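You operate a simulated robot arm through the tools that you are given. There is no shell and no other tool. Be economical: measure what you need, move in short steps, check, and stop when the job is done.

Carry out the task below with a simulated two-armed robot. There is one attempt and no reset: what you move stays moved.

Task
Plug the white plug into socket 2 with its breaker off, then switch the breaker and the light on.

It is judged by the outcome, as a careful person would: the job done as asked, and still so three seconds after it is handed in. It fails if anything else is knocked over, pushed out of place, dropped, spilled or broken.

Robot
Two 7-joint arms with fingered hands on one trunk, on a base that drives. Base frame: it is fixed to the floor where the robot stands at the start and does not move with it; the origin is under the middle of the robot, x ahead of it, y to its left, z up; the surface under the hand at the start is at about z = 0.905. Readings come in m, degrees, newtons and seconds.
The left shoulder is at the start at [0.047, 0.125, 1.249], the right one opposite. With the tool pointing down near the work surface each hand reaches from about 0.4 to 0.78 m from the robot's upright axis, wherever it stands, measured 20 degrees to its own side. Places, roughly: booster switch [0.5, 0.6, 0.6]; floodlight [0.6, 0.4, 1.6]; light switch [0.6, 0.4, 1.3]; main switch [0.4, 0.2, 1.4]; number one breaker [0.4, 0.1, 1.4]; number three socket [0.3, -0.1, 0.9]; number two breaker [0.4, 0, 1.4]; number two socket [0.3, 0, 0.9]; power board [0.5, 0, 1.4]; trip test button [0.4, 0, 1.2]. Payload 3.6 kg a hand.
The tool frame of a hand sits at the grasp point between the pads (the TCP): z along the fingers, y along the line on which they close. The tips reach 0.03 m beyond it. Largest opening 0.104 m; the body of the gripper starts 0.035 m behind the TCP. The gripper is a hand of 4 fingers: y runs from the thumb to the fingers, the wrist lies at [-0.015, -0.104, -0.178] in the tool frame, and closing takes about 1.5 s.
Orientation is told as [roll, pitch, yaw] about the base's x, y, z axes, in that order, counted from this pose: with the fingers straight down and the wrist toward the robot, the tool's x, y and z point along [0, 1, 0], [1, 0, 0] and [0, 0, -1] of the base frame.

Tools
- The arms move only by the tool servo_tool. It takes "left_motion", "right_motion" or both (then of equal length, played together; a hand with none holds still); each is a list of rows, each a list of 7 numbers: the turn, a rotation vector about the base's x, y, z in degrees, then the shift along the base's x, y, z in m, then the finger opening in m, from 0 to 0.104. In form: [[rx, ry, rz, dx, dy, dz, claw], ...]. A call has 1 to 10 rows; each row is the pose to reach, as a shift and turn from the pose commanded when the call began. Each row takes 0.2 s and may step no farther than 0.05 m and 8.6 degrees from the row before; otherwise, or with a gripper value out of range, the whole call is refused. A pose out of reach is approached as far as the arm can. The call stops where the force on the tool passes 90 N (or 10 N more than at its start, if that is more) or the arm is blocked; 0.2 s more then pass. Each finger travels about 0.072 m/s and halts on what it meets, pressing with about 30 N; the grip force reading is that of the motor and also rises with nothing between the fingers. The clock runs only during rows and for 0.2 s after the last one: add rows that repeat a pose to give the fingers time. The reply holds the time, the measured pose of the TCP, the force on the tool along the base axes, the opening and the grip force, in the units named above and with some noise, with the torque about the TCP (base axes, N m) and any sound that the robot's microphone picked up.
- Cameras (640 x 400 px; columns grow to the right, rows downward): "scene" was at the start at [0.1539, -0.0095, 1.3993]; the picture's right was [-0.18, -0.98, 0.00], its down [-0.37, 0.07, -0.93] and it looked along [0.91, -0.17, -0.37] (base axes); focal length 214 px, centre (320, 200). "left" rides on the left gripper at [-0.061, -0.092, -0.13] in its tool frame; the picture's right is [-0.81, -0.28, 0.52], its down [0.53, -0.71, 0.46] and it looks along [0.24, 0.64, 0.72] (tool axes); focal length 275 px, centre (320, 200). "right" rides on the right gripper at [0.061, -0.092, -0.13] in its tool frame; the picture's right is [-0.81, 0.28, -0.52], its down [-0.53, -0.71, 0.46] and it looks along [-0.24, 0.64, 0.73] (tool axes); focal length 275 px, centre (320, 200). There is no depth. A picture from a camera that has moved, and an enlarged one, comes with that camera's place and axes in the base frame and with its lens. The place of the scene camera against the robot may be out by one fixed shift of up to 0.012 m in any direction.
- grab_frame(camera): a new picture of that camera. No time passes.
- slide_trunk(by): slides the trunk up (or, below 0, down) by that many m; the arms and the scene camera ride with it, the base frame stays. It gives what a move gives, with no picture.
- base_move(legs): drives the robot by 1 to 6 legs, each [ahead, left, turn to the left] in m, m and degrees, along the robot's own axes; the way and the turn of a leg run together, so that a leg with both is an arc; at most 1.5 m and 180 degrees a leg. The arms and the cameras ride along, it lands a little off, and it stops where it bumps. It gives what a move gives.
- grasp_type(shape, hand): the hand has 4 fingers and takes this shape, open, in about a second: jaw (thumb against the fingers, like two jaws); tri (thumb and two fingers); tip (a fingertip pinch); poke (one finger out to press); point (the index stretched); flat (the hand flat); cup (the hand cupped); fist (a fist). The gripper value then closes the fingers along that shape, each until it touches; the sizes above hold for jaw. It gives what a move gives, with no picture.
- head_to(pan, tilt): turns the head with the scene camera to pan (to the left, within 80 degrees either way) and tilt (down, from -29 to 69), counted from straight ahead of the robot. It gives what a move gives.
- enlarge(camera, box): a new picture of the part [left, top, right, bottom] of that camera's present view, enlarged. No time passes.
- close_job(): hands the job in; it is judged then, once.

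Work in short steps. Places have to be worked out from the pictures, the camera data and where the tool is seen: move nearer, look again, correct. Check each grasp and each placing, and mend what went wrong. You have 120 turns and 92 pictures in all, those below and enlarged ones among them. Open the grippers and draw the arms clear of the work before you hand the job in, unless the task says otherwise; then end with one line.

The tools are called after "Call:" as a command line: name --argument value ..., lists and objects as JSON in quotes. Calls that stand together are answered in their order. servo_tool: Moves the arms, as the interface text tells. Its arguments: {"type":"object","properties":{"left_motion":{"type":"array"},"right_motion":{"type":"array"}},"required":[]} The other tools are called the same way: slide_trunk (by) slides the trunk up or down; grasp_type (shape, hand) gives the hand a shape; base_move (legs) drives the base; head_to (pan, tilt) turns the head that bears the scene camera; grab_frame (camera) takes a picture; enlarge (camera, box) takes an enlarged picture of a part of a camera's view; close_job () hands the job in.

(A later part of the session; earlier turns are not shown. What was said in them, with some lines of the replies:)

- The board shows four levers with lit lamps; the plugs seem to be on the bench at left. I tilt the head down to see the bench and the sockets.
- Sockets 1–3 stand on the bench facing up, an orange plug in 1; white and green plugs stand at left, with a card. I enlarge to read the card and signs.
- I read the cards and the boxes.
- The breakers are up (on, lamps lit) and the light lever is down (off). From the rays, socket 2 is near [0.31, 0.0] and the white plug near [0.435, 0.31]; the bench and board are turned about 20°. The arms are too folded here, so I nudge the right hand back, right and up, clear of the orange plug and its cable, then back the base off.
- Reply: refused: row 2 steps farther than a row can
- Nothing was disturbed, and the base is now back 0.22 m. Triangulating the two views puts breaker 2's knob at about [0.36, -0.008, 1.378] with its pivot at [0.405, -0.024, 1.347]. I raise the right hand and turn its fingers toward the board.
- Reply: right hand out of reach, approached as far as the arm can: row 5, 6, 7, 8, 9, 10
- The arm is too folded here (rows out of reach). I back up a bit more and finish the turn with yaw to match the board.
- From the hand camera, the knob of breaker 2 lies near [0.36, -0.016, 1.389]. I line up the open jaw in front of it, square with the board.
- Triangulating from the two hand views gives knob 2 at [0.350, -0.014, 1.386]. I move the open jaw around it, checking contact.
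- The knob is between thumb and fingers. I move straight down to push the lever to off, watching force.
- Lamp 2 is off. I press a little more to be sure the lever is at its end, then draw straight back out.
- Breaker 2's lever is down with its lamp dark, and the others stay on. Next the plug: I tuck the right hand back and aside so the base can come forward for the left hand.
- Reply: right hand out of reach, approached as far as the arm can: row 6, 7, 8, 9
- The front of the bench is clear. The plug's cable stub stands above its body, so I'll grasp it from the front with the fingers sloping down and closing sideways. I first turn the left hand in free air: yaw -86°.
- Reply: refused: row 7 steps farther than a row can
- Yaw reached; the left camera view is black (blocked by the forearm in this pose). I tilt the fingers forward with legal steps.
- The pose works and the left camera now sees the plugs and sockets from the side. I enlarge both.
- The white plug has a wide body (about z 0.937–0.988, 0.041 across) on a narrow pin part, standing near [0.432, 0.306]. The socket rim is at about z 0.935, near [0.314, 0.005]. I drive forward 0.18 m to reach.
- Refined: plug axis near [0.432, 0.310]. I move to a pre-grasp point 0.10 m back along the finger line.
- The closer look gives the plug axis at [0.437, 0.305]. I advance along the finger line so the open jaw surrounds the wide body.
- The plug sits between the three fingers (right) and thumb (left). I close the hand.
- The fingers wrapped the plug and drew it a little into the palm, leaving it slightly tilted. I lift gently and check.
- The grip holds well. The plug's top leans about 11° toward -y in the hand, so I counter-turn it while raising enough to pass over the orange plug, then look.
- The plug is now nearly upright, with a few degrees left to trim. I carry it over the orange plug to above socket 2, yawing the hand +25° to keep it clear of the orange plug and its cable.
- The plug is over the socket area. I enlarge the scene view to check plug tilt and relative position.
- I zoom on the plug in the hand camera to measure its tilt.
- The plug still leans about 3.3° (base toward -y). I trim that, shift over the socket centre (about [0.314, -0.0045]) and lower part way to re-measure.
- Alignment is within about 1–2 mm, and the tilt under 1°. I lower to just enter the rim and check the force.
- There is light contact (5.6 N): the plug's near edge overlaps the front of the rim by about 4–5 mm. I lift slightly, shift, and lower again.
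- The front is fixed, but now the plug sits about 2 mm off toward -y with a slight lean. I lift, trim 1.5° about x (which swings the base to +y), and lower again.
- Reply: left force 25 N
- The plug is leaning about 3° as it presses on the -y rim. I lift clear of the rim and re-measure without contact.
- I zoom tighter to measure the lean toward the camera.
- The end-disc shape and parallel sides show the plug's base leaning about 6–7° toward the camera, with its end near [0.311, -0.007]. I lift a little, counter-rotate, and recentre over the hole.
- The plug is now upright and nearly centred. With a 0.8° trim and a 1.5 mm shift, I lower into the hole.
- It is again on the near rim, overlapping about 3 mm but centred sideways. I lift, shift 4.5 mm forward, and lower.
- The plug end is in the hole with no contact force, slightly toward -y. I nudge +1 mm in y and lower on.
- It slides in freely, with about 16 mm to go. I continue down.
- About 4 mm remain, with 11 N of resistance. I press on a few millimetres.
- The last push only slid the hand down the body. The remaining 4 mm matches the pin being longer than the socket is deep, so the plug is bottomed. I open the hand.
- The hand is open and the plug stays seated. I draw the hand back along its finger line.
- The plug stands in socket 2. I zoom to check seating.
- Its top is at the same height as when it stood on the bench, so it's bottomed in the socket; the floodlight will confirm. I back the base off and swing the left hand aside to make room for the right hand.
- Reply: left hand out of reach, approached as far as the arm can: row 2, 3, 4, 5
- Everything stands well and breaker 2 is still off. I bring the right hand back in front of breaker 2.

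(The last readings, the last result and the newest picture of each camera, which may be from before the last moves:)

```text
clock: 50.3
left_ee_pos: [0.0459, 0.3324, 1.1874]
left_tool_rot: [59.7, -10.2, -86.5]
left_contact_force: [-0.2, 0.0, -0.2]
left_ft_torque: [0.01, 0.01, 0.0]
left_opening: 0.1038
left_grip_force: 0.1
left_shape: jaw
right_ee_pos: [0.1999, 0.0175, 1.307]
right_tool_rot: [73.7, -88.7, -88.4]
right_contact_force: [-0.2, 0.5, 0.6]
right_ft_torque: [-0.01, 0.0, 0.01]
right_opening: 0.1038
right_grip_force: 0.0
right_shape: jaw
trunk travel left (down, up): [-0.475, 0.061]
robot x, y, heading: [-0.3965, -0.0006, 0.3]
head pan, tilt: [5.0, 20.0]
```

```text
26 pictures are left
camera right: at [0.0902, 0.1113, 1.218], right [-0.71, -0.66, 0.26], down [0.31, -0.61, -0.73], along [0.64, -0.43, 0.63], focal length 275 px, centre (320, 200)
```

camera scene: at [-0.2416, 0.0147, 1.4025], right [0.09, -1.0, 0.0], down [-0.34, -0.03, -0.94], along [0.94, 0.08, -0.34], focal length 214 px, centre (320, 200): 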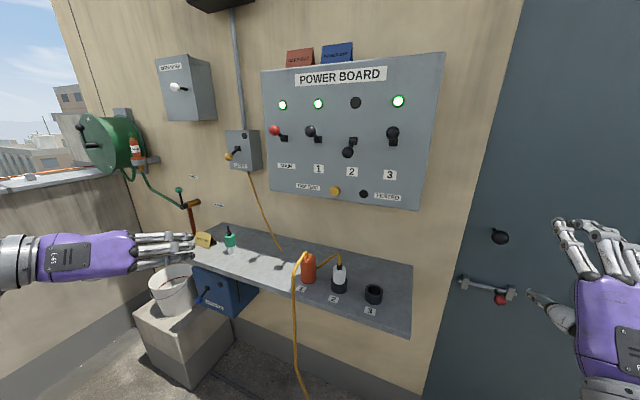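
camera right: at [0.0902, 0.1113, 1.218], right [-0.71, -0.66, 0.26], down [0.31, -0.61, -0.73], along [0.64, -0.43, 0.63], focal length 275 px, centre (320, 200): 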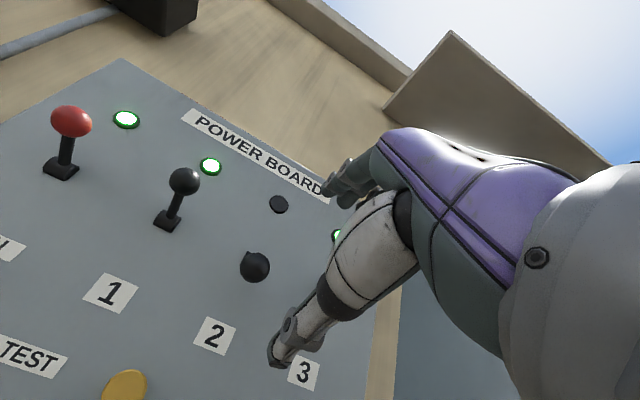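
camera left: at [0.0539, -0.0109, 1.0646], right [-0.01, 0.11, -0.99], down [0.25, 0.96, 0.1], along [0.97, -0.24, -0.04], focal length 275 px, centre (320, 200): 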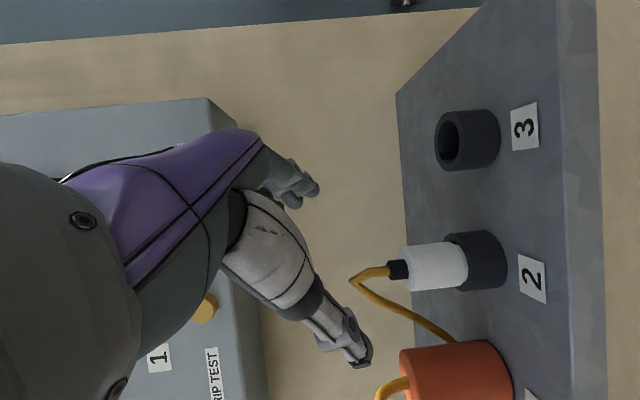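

The knob of breaker 2 is now at about z 1.33. I move the open jaw around it again.

Call:
servo_tool --right_motion '[[0, 0, 0, 0.04, -0.008, 0.008, 0.104], [0, 0, 0, 0.075, -0.018, 0.01, 0.104], [0, 0, 0, 0.11, -0.026, 0.01, 0.104], [0, 0, 0, 0.133, -0.03, 0.01, 0.104]]'

Call:
servo_tool --right_motion '[[0, 0, 0, 0, 0, 0.02, 0.104], [0, 0, 0, 0, 0, 0.04, 0.104], [0, 0, 0, 0, 0, 0.055, 0.104], [0, 0, 0, 0, 0, 0.07, 0.104], [0, 0, 0, 0, 0, 0.08, 0.104], [0, 0, 0, 0, 0, 0.09, 0.104]]'

Call:
grab_frame --camera "right"

```text
clock: 51.3
left_ee_pos: [0.0465, 0.3323, 1.1883]
left_tool_rot: [59.7, -10.3, -86.7]
left_contact_force: [-0.1, -0.4, -0.7]
left_ft_torque: [-0.02, 0.02, 0.0]
left_opening: 0.1036
left_grip_force: 0.0
left_shape: jaw
right_ee_pos: [0.3347, -0.0144, 1.316]
right_tool_rot: [72.0, -88.7, -86.7]
right_contact_force: [0.1, -0.1, 0.1]
right_ft_torque: [0.01, -0.02, -0.02]
right_opening: 0.1037
right_grip_force: 0.1
right_shape: jaw
trunk travel left (down, up): [-0.475, 0.061]
robot x, y, heading: [-0.3941, 0.0004, 0.0]
head pan, tilt: [5.0, 20.0]
```

```text
clock: 52.7
left_ee_pos: [0.0487, 0.3309, 1.1869]
left_tool_rot: [59.7, -10.1, -86.8]
left_contact_force: [0.0, 0.6, -0.7]
left_ft_torque: [-0.01, 0.04, -0.01]
left_opening: 0.104
left_grip_force: 0.1
left_shape: jaw
right_ee_pos: [0.3356, -0.0154, 1.4072]
right_tool_rot: [69.4, -88.7, -84.3]
right_contact_force: [0.4, -0.2, 0.0]
right_ft_torque: [-0.01, -0.03, 0.01]
right_opening: 0.1039
right_grip_force: 0.0
right_shape: jaw
trunk travel left (down, up): [-0.475, 0.061]
robot x, y, heading: [-0.3995, 0.0003, 0.2]
head pan, tilt: [5.0, 20.0]
```

```text
25 pictures are left
camera right: at [0.2263, 0.0779, 1.318], right [-0.71, -0.66, 0.26], down [0.3, -0.62, -0.73], along [0.64, -0.44, 0.63], focal length 275 px, centre (320, 200)
```

right: 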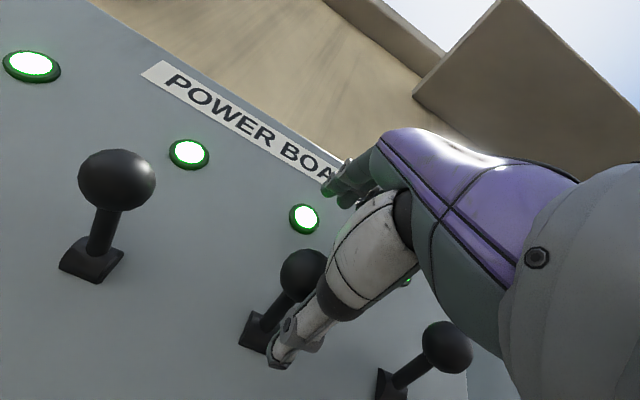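

Breaker 2 is up and its lamp is lit. I recentre the jaw on the knob and draw straight out, then look at the light switch.

Call:
servo_tool --right_motion '[[0, 0, 0, 0, 0, -0.015, 0.104], [0, 0, 0, -0.045, 0.012, -0.015, 0.104], [0, 0, 0, -0.09, 0.024, -0.015, 0.104], [0, 0, 0, -0.13, 0.03, -0.04, 0.104], [0, 0, 0, -0.15, 0.0, -0.07, 0.104], [0, 0, 0, -0.17, -0.04, -0.09, 0.104], [0, 0, 0, -0.2, -0.08, -0.1, 0.104], [0, 0, 0, -0.23, -0.12, -0.11, 0.104], [0, 0, 0, -0.25, -0.16, -0.12, 0.104]]'

Call:
head_to --pan 20 --tilt 10

Call:
grab_frame --camera "scene"

Call:
grab_frame --camera "left"

```text
refused: row 7 steps farther than a row can; nothing moved
```

```text
clock: 53.5
left_ee_pos: [0.0465, 0.3331, 1.1874]
left_tool_rot: [60.0, -10.2, -86.7]
left_contact_force: [0.0, -0.8, 0.4]
left_ft_torque: [0.02, 0.02, -0.01]
left_opening: 0.1041
left_grip_force: 0.2
left_shape: jaw
right_ee_pos: [0.3325, -0.0141, 1.4071]
right_tool_rot: [72.6, -88.8, -87.3]
right_contact_force: [0.8, 0.2, -0.6]
right_ft_torque: [-0.02, -0.01, 0.01]
right_opening: 0.1041
right_grip_force: 0.1
right_shape: jaw
trunk travel left (down, up): [-0.475, 0.061]
robot x, y, heading: [-0.3931, 0.0, 0.0]
head pan, tilt: [20.0, 10.0]
```

```text
24 pictures are left
camera scene: at [-0.2473, 0.0383, 1.4188], right [0.34, -0.94, 0.0], down [-0.16, -0.06, -0.98], along [0.92, 0.34, -0.17], focal length 214 px, centre (320, 200)
```

scene: 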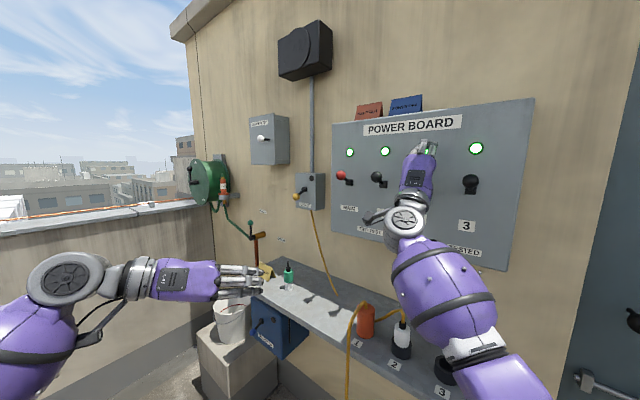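

```text
23 pictures are left
camera left: at [-0.1035, 0.4161, 1.1838], right [0.03, 0.1, -0.99], down [0.62, 0.78, 0.1], along [0.79, -0.62, -0.04], focal length 275 px, centre (320, 200)
```

left: 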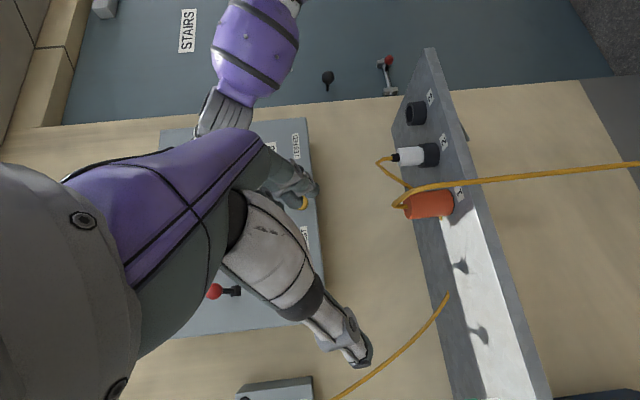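

I resend the withdrawal with shorter steps. The light knob triangulates to about [0.547, 0.43, 1.285] on a pivot near [0.59, 0.41, 1.31], lever down.

Call:
servo_tool --right_motion '[[0, 0, 0, 0, 0, -0.015, 0.104], [0, 0, 0, -0.045, 0.012, -0.015, 0.104], [0, 0, 0, -0.09, 0.024, -0.015, 0.104], [0, 0, 0, -0.13, 0.03, -0.04, 0.104], [0, 0, 0, -0.15, 0.0, -0.07, 0.104], [0, 0, 0, -0.175, -0.035, -0.09, 0.104], [0, 0, 0, -0.2, -0.07, -0.1, 0.104], [0, 0, 0, -0.225, -0.105, -0.11, 0.104], [0, 0, 0, -0.25, -0.14, -0.12, 0.104], [0, 0, 0, -0.28, -0.17, -0.13, 0.104]]'

Call:
servo_tool --right_motion '[[0, 0, 0, -0.01, -0.035, -0.01, 0.104], [0, 0, 0, -0.02, -0.07, -0.02, 0.104], [0, 0, 0, -0.03, -0.1, -0.03, 0.104]]'

Call:
base_move --legs '[[0, 0.08, 0], [0.17, 0, 0]]'

Call:
grab_frame --camera "scene"

```text
clock: 55.7
left_ee_pos: [0.0458, 0.3309, 1.1892]
left_tool_rot: [59.8, -10.3, -86.8]
left_contact_force: [-0.4, -0.2, -0.2]
left_ft_torque: [0.0, 0.01, 0.02]
left_opening: 0.1038
left_grip_force: 0.0
left_shape: jaw
right_ee_pos: [0.0525, -0.1833, 1.2769]
right_tool_rot: [75.8, -88.8, -90.3]
right_contact_force: [0.5, 1.0, 0.2]
right_ft_torque: [-0.02, 0.01, 0.01]
right_opening: 0.104
right_grip_force: 0.0
right_shape: jaw
trunk travel left (down, up): [-0.475, 0.061]
robot x, y, heading: [-0.3957, -0.0021, 0.4]
head pan, tilt: [20.0, 10.0]
```

```text
clock: 56.5
left_ee_pos: [0.0462, 0.3319, 1.1875]
left_tool_rot: [59.9, -10.2, -86.7]
left_contact_force: [-0.3, -0.2, 0.4]
left_ft_torque: [0.0, -0.01, 0.0]
left_opening: 0.1039
left_grip_force: 0.1
left_shape: jaw
right_ee_pos: [0.033, -0.2874, 1.2409]
right_tool_rot: [76.7, -88.8, -91.4]
right_contact_force: [0.0, -0.1, -0.3]
right_ft_torque: [0.01, -0.01, 0.0]
right_opening: 0.1039
right_grip_force: 0.0
right_shape: jaw
right hand out of reach, approached as far as the arm can: row 1, 2, 3
trunk travel left (down, up): [-0.475, 0.061]
robot x, y, heading: [-0.397, -0.0, 0.1]
head pan, tilt: [20.0, 10.0]
```

```text
clock: 58.9
left_ee_pos: [0.2161, 0.4122, 1.188]
left_tool_rot: [59.7, -10.2, -86.7]
left_contact_force: [0.6, -0.1, -0.4]
left_ft_torque: [0.01, 0.01, 0.01]
left_opening: 0.1038
left_grip_force: 0.1
left_shape: jaw
right_ee_pos: [0.203, -0.2061, 1.2411]
right_tool_rot: [73.5, -88.8, -88.1]
right_contact_force: [-0.6, -0.3, -0.3]
right_ft_torque: [-0.01, -0.02, 0.02]
right_opening: 0.104
right_grip_force: 0.1
right_shape: jaw
trunk travel left (down, up): [-0.475, 0.061]
robot x, y, heading: [-0.2322, 0.0789, 0.0]
head pan, tilt: [20.0, 10.0]
```

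```text
22 pictures are left
camera scene: at [-0.0776, 0.1186, 1.4188], right [0.34, -0.94, 0.0], down [-0.16, -0.06, -0.98], along [0.92, 0.34, -0.17], focal length 214 px, centre (320, 200)
```

scene: 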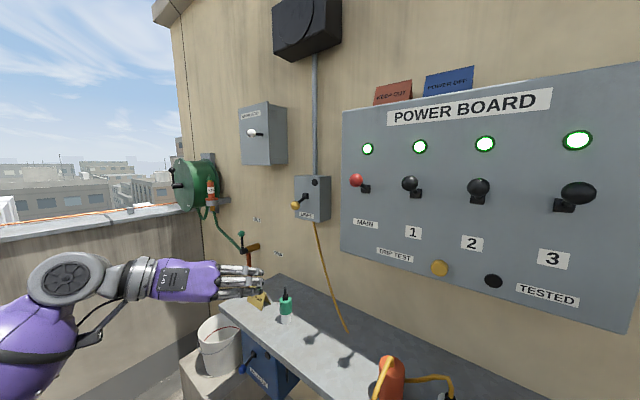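

All four lamps are lit. I level the left fingers, close them, and bring the hand up before and below the light knob.

Call:
servo_tool --left_motion '[[0, -5, 0, 0.035, 0.003, 0.0, 0.08], [0, -10, 0, 0.07, 0.006, 0.005, 0.05], [0, -15, 0, 0.11, 0.009, 0.01, 0.02], [0, -20, 0, 0.15, 0.012, 0.015, 0.0], [0, -25, 0, 0.19, 0.015, 0.02, 0.0], [0, -28, 0, 0.22, 0.018, 0.02, 0.0]]'

Call:
grab_frame --camera "left"

Call:
enlarge --camera "scene" --box '[220, 150, 380, 250]'

```text
clock: 60.3
left_ee_pos: [0.4356, 0.432, 1.2067]
left_tool_rot: [88.4, -10.5, -91.9]
left_contact_force: [0.2, 0.3, -0.8]
left_ft_torque: [0.04, 0.01, 0.01]
left_opening: 0.0001
left_grip_force: 29.6
left_shape: jaw
right_ee_pos: [0.2017, -0.2059, 1.2413]
right_tool_rot: [73.8, -88.8, -88.5]
right_contact_force: [0.6, 0.0, 0.2]
right_ft_torque: [0.01, 0.01, 0.03]
right_opening: 0.1039
right_grip_force: 0.1
right_shape: jaw
trunk travel left (down, up): [-0.475, 0.061]
robot x, y, heading: [-0.2273, 0.0793, -0.0]
head pan, tilt: [20.0, 10.0]
```

```text
21 pictures are left
camera left: at [0.3051, 0.515, 1.1335], right [0.5, 0.1, -0.86], down [0.5, 0.78, 0.38], along [0.71, -0.62, 0.34], focal length 275 px, centre (320, 200)
```

left: 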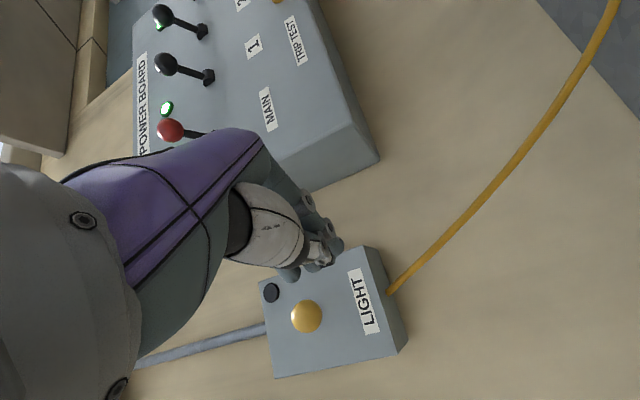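

```text
4.00 times, centred on (300, 200) of scene
camera zoom: at [-0.0777, 0.1184, 1.4188], right [0.34, -0.94, 0.0], down [-0.16, -0.06, -0.98], along [0.92, 0.34, -0.17], focal length 858 px, centre (400, 200)
```

zoom: 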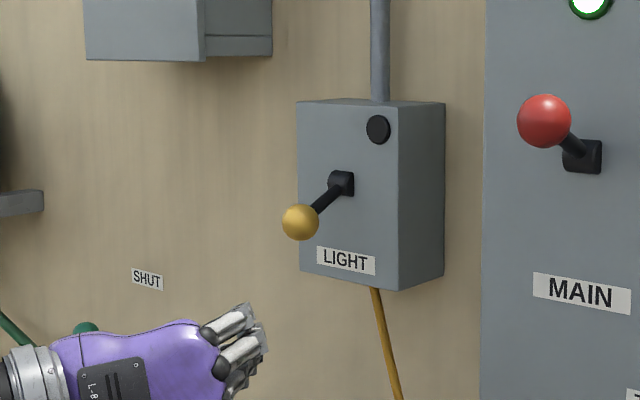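

From the hand camera the knob is at [0.547, 0.434, 1.281], with a radius of 0.015. The closed fingers' top is about 0.04 above the TCP, so I slide them under the knob.

Call:
servo_tool --left_motion '[[0, 0, 0, 0.035, 0, -0.004, 0.0], [0, 0, 0, 0.07, 0, -0.004, 0.0], [0, 0, 0, 0.1, 0.002, -0.004, 0.0]]'

Call:
grab_frame --camera "left"

Call:
enlarge --camera "scene" --box '[220, 150, 380, 250]'

```text
clock: 61.1
left_ee_pos: [0.525, 0.4318, 1.2044]
left_tool_rot: [88.3, -10.4, -91.9]
left_contact_force: [0.5, 0.5, 0.1]
left_ft_torque: [0.03, -0.03, 0.0]
left_opening: 0.0
left_grip_force: 30.1
left_shape: jaw
left hand out of reach, approached as far as the arm can: row 3
right_ee_pos: [0.2028, -0.2065, 1.2402]
right_tool_rot: [74.7, -88.8, -89.5]
right_contact_force: [0.7, -0.2, 1.0]
right_ft_torque: [0.0, 0.04, 0.01]
right_opening: 0.1041
right_grip_force: 0.0
right_shape: jaw
trunk travel left (down, up): [-0.475, 0.061]
robot x, y, heading: [-0.2308, 0.0786, 0.3]
head pan, tilt: [20.0, 10.0]
```

```text
19 pictures are left
camera left: at [0.395, 0.5155, 1.1306], right [0.5, 0.1, -0.86], down [0.5, 0.78, 0.38], along [0.71, -0.62, 0.34], focal length 275 px, centre (320, 200)
```

left: 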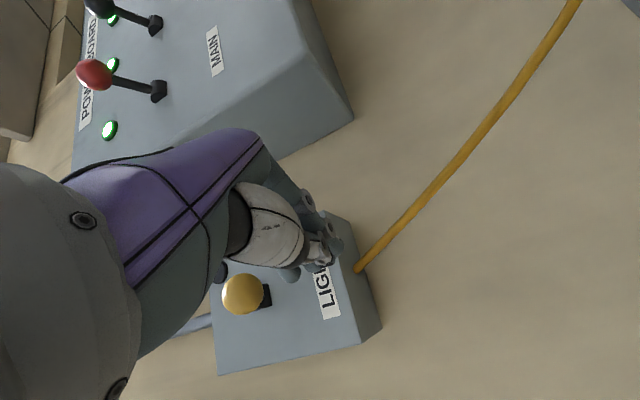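

```text
4.00 times, centred on (300, 200) of scene
camera zoom: at [-0.0784, 0.1184, 1.4188], right [0.34, -0.94, 0.0], down [-0.16, -0.06, -0.98], along [0.92, 0.34, -0.17], focal length 858 px, centre (400, 200)
```

zoom: 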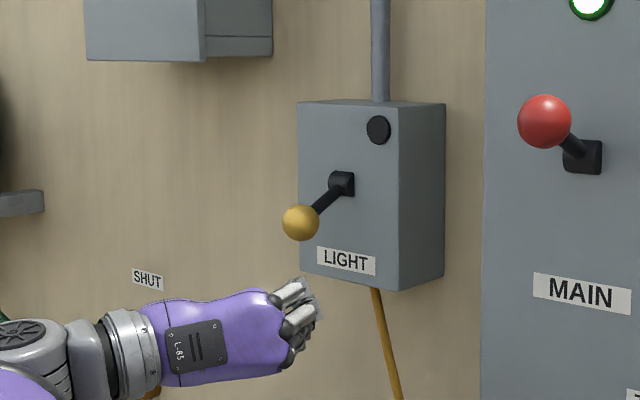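

The reach limit stops the hand about 15 mm short. I pull the hand back 3 cm and drive the base forward 3.5 cm, which nets out under the knob.

Call:
servo_tool --left_motion '[[0, 0, 0, -0.03, 0.002, 0.0, 0.0]]'

Call:
base_move --legs '[[0.035, 0, 0]]'

Call:
grab_frame --camera "left"

```text
clock: 61.5
left_ee_pos: [0.495, 0.4343, 1.2036]
left_tool_rot: [88.3, -10.5, -92.0]
left_contact_force: [0.1, -0.3, 1.2]
left_ft_torque: [-0.01, 0.04, 0.01]
left_opening: 0.0
left_grip_force: 29.7
left_shape: jaw
right_ee_pos: [0.201, -0.2061, 1.2413]
right_tool_rot: [76.2, -88.8, -90.9]
right_contact_force: [0.4, 0.3, 0.0]
right_ft_torque: [0.0, 0.04, 0.0]
right_opening: 0.1039
right_grip_force: 0.0
right_shape: jaw
trunk travel left (down, up): [-0.475, 0.061]
robot x, y, heading: [-0.2298, 0.078, 0.1]
head pan, tilt: [20.0, 10.0]
```

```text
clock: 62.4
left_ee_pos: [0.5301, 0.4336, 1.2034]
left_tool_rot: [88.4, -10.5, -92.0]
left_contact_force: [0.4, -0.1, -0.1]
left_ft_torque: [-0.03, -0.01, -0.02]
left_opening: 0.0002
left_grip_force: 29.7
left_shape: jaw
right_ee_pos: [0.2379, -0.2071, 1.2417]
right_tool_rot: [73.3, -88.8, -88.1]
right_contact_force: [-0.6, -0.4, 0.3]
right_ft_torque: [0.0, -0.03, 0.0]
right_opening: 0.104
right_grip_force: 0.0
right_shape: jaw
trunk travel left (down, up): [-0.475, 0.061]
robot x, y, heading: [-0.1948, 0.0825, 0.1]
head pan, tilt: [20.0, 10.0]
```

```text
17 pictures are left
camera left: at [0.3996, 0.5182, 1.1303], right [0.5, 0.1, -0.86], down [0.5, 0.78, 0.38], along [0.71, -0.62, 0.34], focal length 275 px, centre (320, 200)
```

left: 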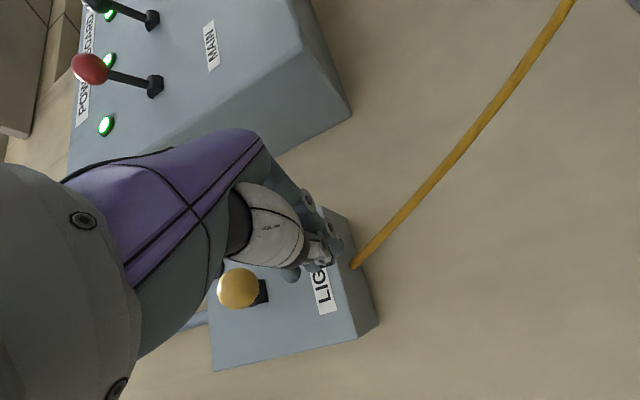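

I move 12 mm further in and then raise the hand to push the light lever up.

Call:
servo_tool --left_motion '[[0, 0, 0, 0.012, 0.0, 0.0, 0.0], [0, 0, 0, 0.012, 0, 0.02, 0.0], [0, 0, 0, 0.012, 0, 0.035, 0.0], [0, 0, 0, 0.012, 0, 0.05, 0.0], [0, 0, 0, 0.012, 0, 0.065, 0.0], [0, 0, 0, 0.012, 0, 0.08, 0.0]]'

Call:
enlarge --camera "scene" --box '[220, 130, 380, 230]'

```text
clock: 63.8
left_ee_pos: [0.541, 0.4358, 1.2828]
left_tool_rot: [88.3, -10.5, -91.9]
left_contact_force: [0.2, -0.1, -0.4]
left_ft_torque: [-0.01, 0.0, 0.03]
left_opening: 0.0001
left_grip_force: 29.9
left_shape: jaw
right_ee_pos: [0.2375, -0.2053, 1.2416]
right_tool_rot: [75.0, -88.8, -89.6]
right_contact_force: [0.4, -0.5, -0.2]
right_ft_torque: [0.0, 0.01, 0.01]
right_opening: 0.1042
right_grip_force: 0.0
right_shape: jaw
trunk travel left (down, up): [-0.475, 0.061]
robot x, y, heading: [-0.1941, 0.0754, 0.2]
head pan, tilt: [20.0, 10.0]
```

```text
4.00 times, centred on (300, 180) of scene
camera zoom: at [-0.0439, 0.1187, 1.4189], right [0.34, -0.94, 0.0], down [-0.16, -0.06, -0.98], along [0.92, 0.34, -0.17], focal length 858 px, centre (400, 280)
```

zoom: 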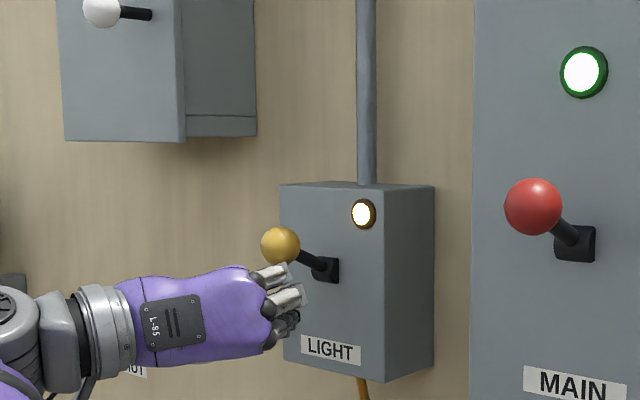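

The light lever is up and its lamp is lit. I lower slightly, draw the hand back, and check the floodlight, breakers and plug.

Call:
servo_tool --left_motion '[[0, 0, 0, 0, 0, 0.005, 0.0], [0, 0, 0, 0.0, 0, -0.02, 0.0], [0, 0, 0, -0.04, 0, -0.03, 0.0], [0, 0, 0, -0.08, 0, -0.03, 0.02], [0, 0, 0, -0.12, 0, -0.03, 0.06], [0, 0, 0, -0.16, 0, -0.03, 0.104], [0, 0, 0, -0.2, 0, -0.03, 0.104], [0, 0, 0, -0.22, 0, -0.03, 0.104]]'

Call:
base_move --legs '[[-0.2, 0, 0]]'

Call:
head_to --pan 12 --tilt 12

Call:
grab_frame --camera "scene"

```text
clock: 65.6
left_ee_pos: [0.3209, 0.4351, 1.2516]
left_tool_rot: [88.4, -10.5, -92.0]
left_contact_force: [0.3, 0.1, 0.8]
left_ft_torque: [0.0, 0.0, -0.02]
left_opening: 0.1037
left_grip_force: 0.0
left_shape: jaw
right_ee_pos: [0.2367, -0.2076, 1.2422]
right_tool_rot: [75.1, -88.8, -89.6]
right_contact_force: [-0.3, -0.5, -0.2]
right_ft_torque: [-0.01, 0.01, 0.0]
right_opening: 0.104
right_grip_force: 0.0
right_shape: jaw
trunk travel left (down, up): [-0.475, 0.061]
robot x, y, heading: [-0.1906, 0.0798, 0.2]
head pan, tilt: [20.0, 10.0]
```

```text
clock: 67.2
left_ee_pos: [0.1207, 0.434, 1.2519]
left_tool_rot: [88.4, -10.6, -91.9]
left_contact_force: [-1.0, -0.2, 0.0]
left_ft_torque: [0.02, 0.0, -0.02]
left_opening: 0.1036
left_grip_force: 0.0
left_shape: jaw
right_ee_pos: [0.0358, -0.2059, 1.2413]
right_tool_rot: [76.0, -88.8, -90.6]
right_contact_force: [-0.5, 0.8, 0.2]
right_ft_torque: [-0.03, 0.04, 0.0]
right_opening: 0.104
right_grip_force: 0.1
right_shape: jaw
trunk travel left (down, up): [-0.475, 0.061]
robot x, y, heading: [-0.3946, 0.0753, -0.0]
head pan, tilt: [20.0, 10.0]
```

```text
clock: 67.8
left_ee_pos: [0.1219, 0.4346, 1.2536]
left_tool_rot: [88.2, -10.5, -92.0]
left_contact_force: [-1.2, 0.0, -0.1]
left_ft_torque: [-0.02, 0.0, -0.01]
left_opening: 0.1036
left_grip_force: 0.1
left_shape: jaw
right_ee_pos: [0.0373, -0.207, 1.2418]
right_tool_rot: [74.4, -88.8, -89.0]
right_contact_force: [0.8, -0.4, 0.3]
right_ft_torque: [0.0, 0.0, 0.0]
right_opening: 0.1041
right_grip_force: 0.0
right_shape: jaw
trunk travel left (down, up): [-0.475, 0.061]
robot x, y, heading: [-0.3954, 0.0795, 0.1]
head pan, tilt: [12.0, 12.0]
```

```text
15 pictures are left
camera scene: at [-0.24, 0.1058, 1.4156], right [0.21, -0.98, 0.0], down [-0.2, -0.04, -0.98], along [0.96, 0.21, -0.21], focal length 214 px, centre (320, 200)
```

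scene: 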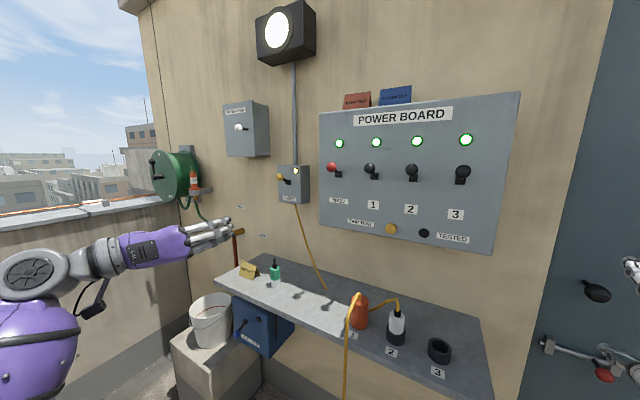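

The floodlight is lit, all the breaker lamps are green, the plug is in socket 2, and nothing else has moved. Both hands are open and clear, so I hand the job in.

Call:
close_job

```text
The job is handed in.
```

The white plug is in socket 2, inserted with breaker 2 off; the breaker and the light are now on, and the floodlight is lit.
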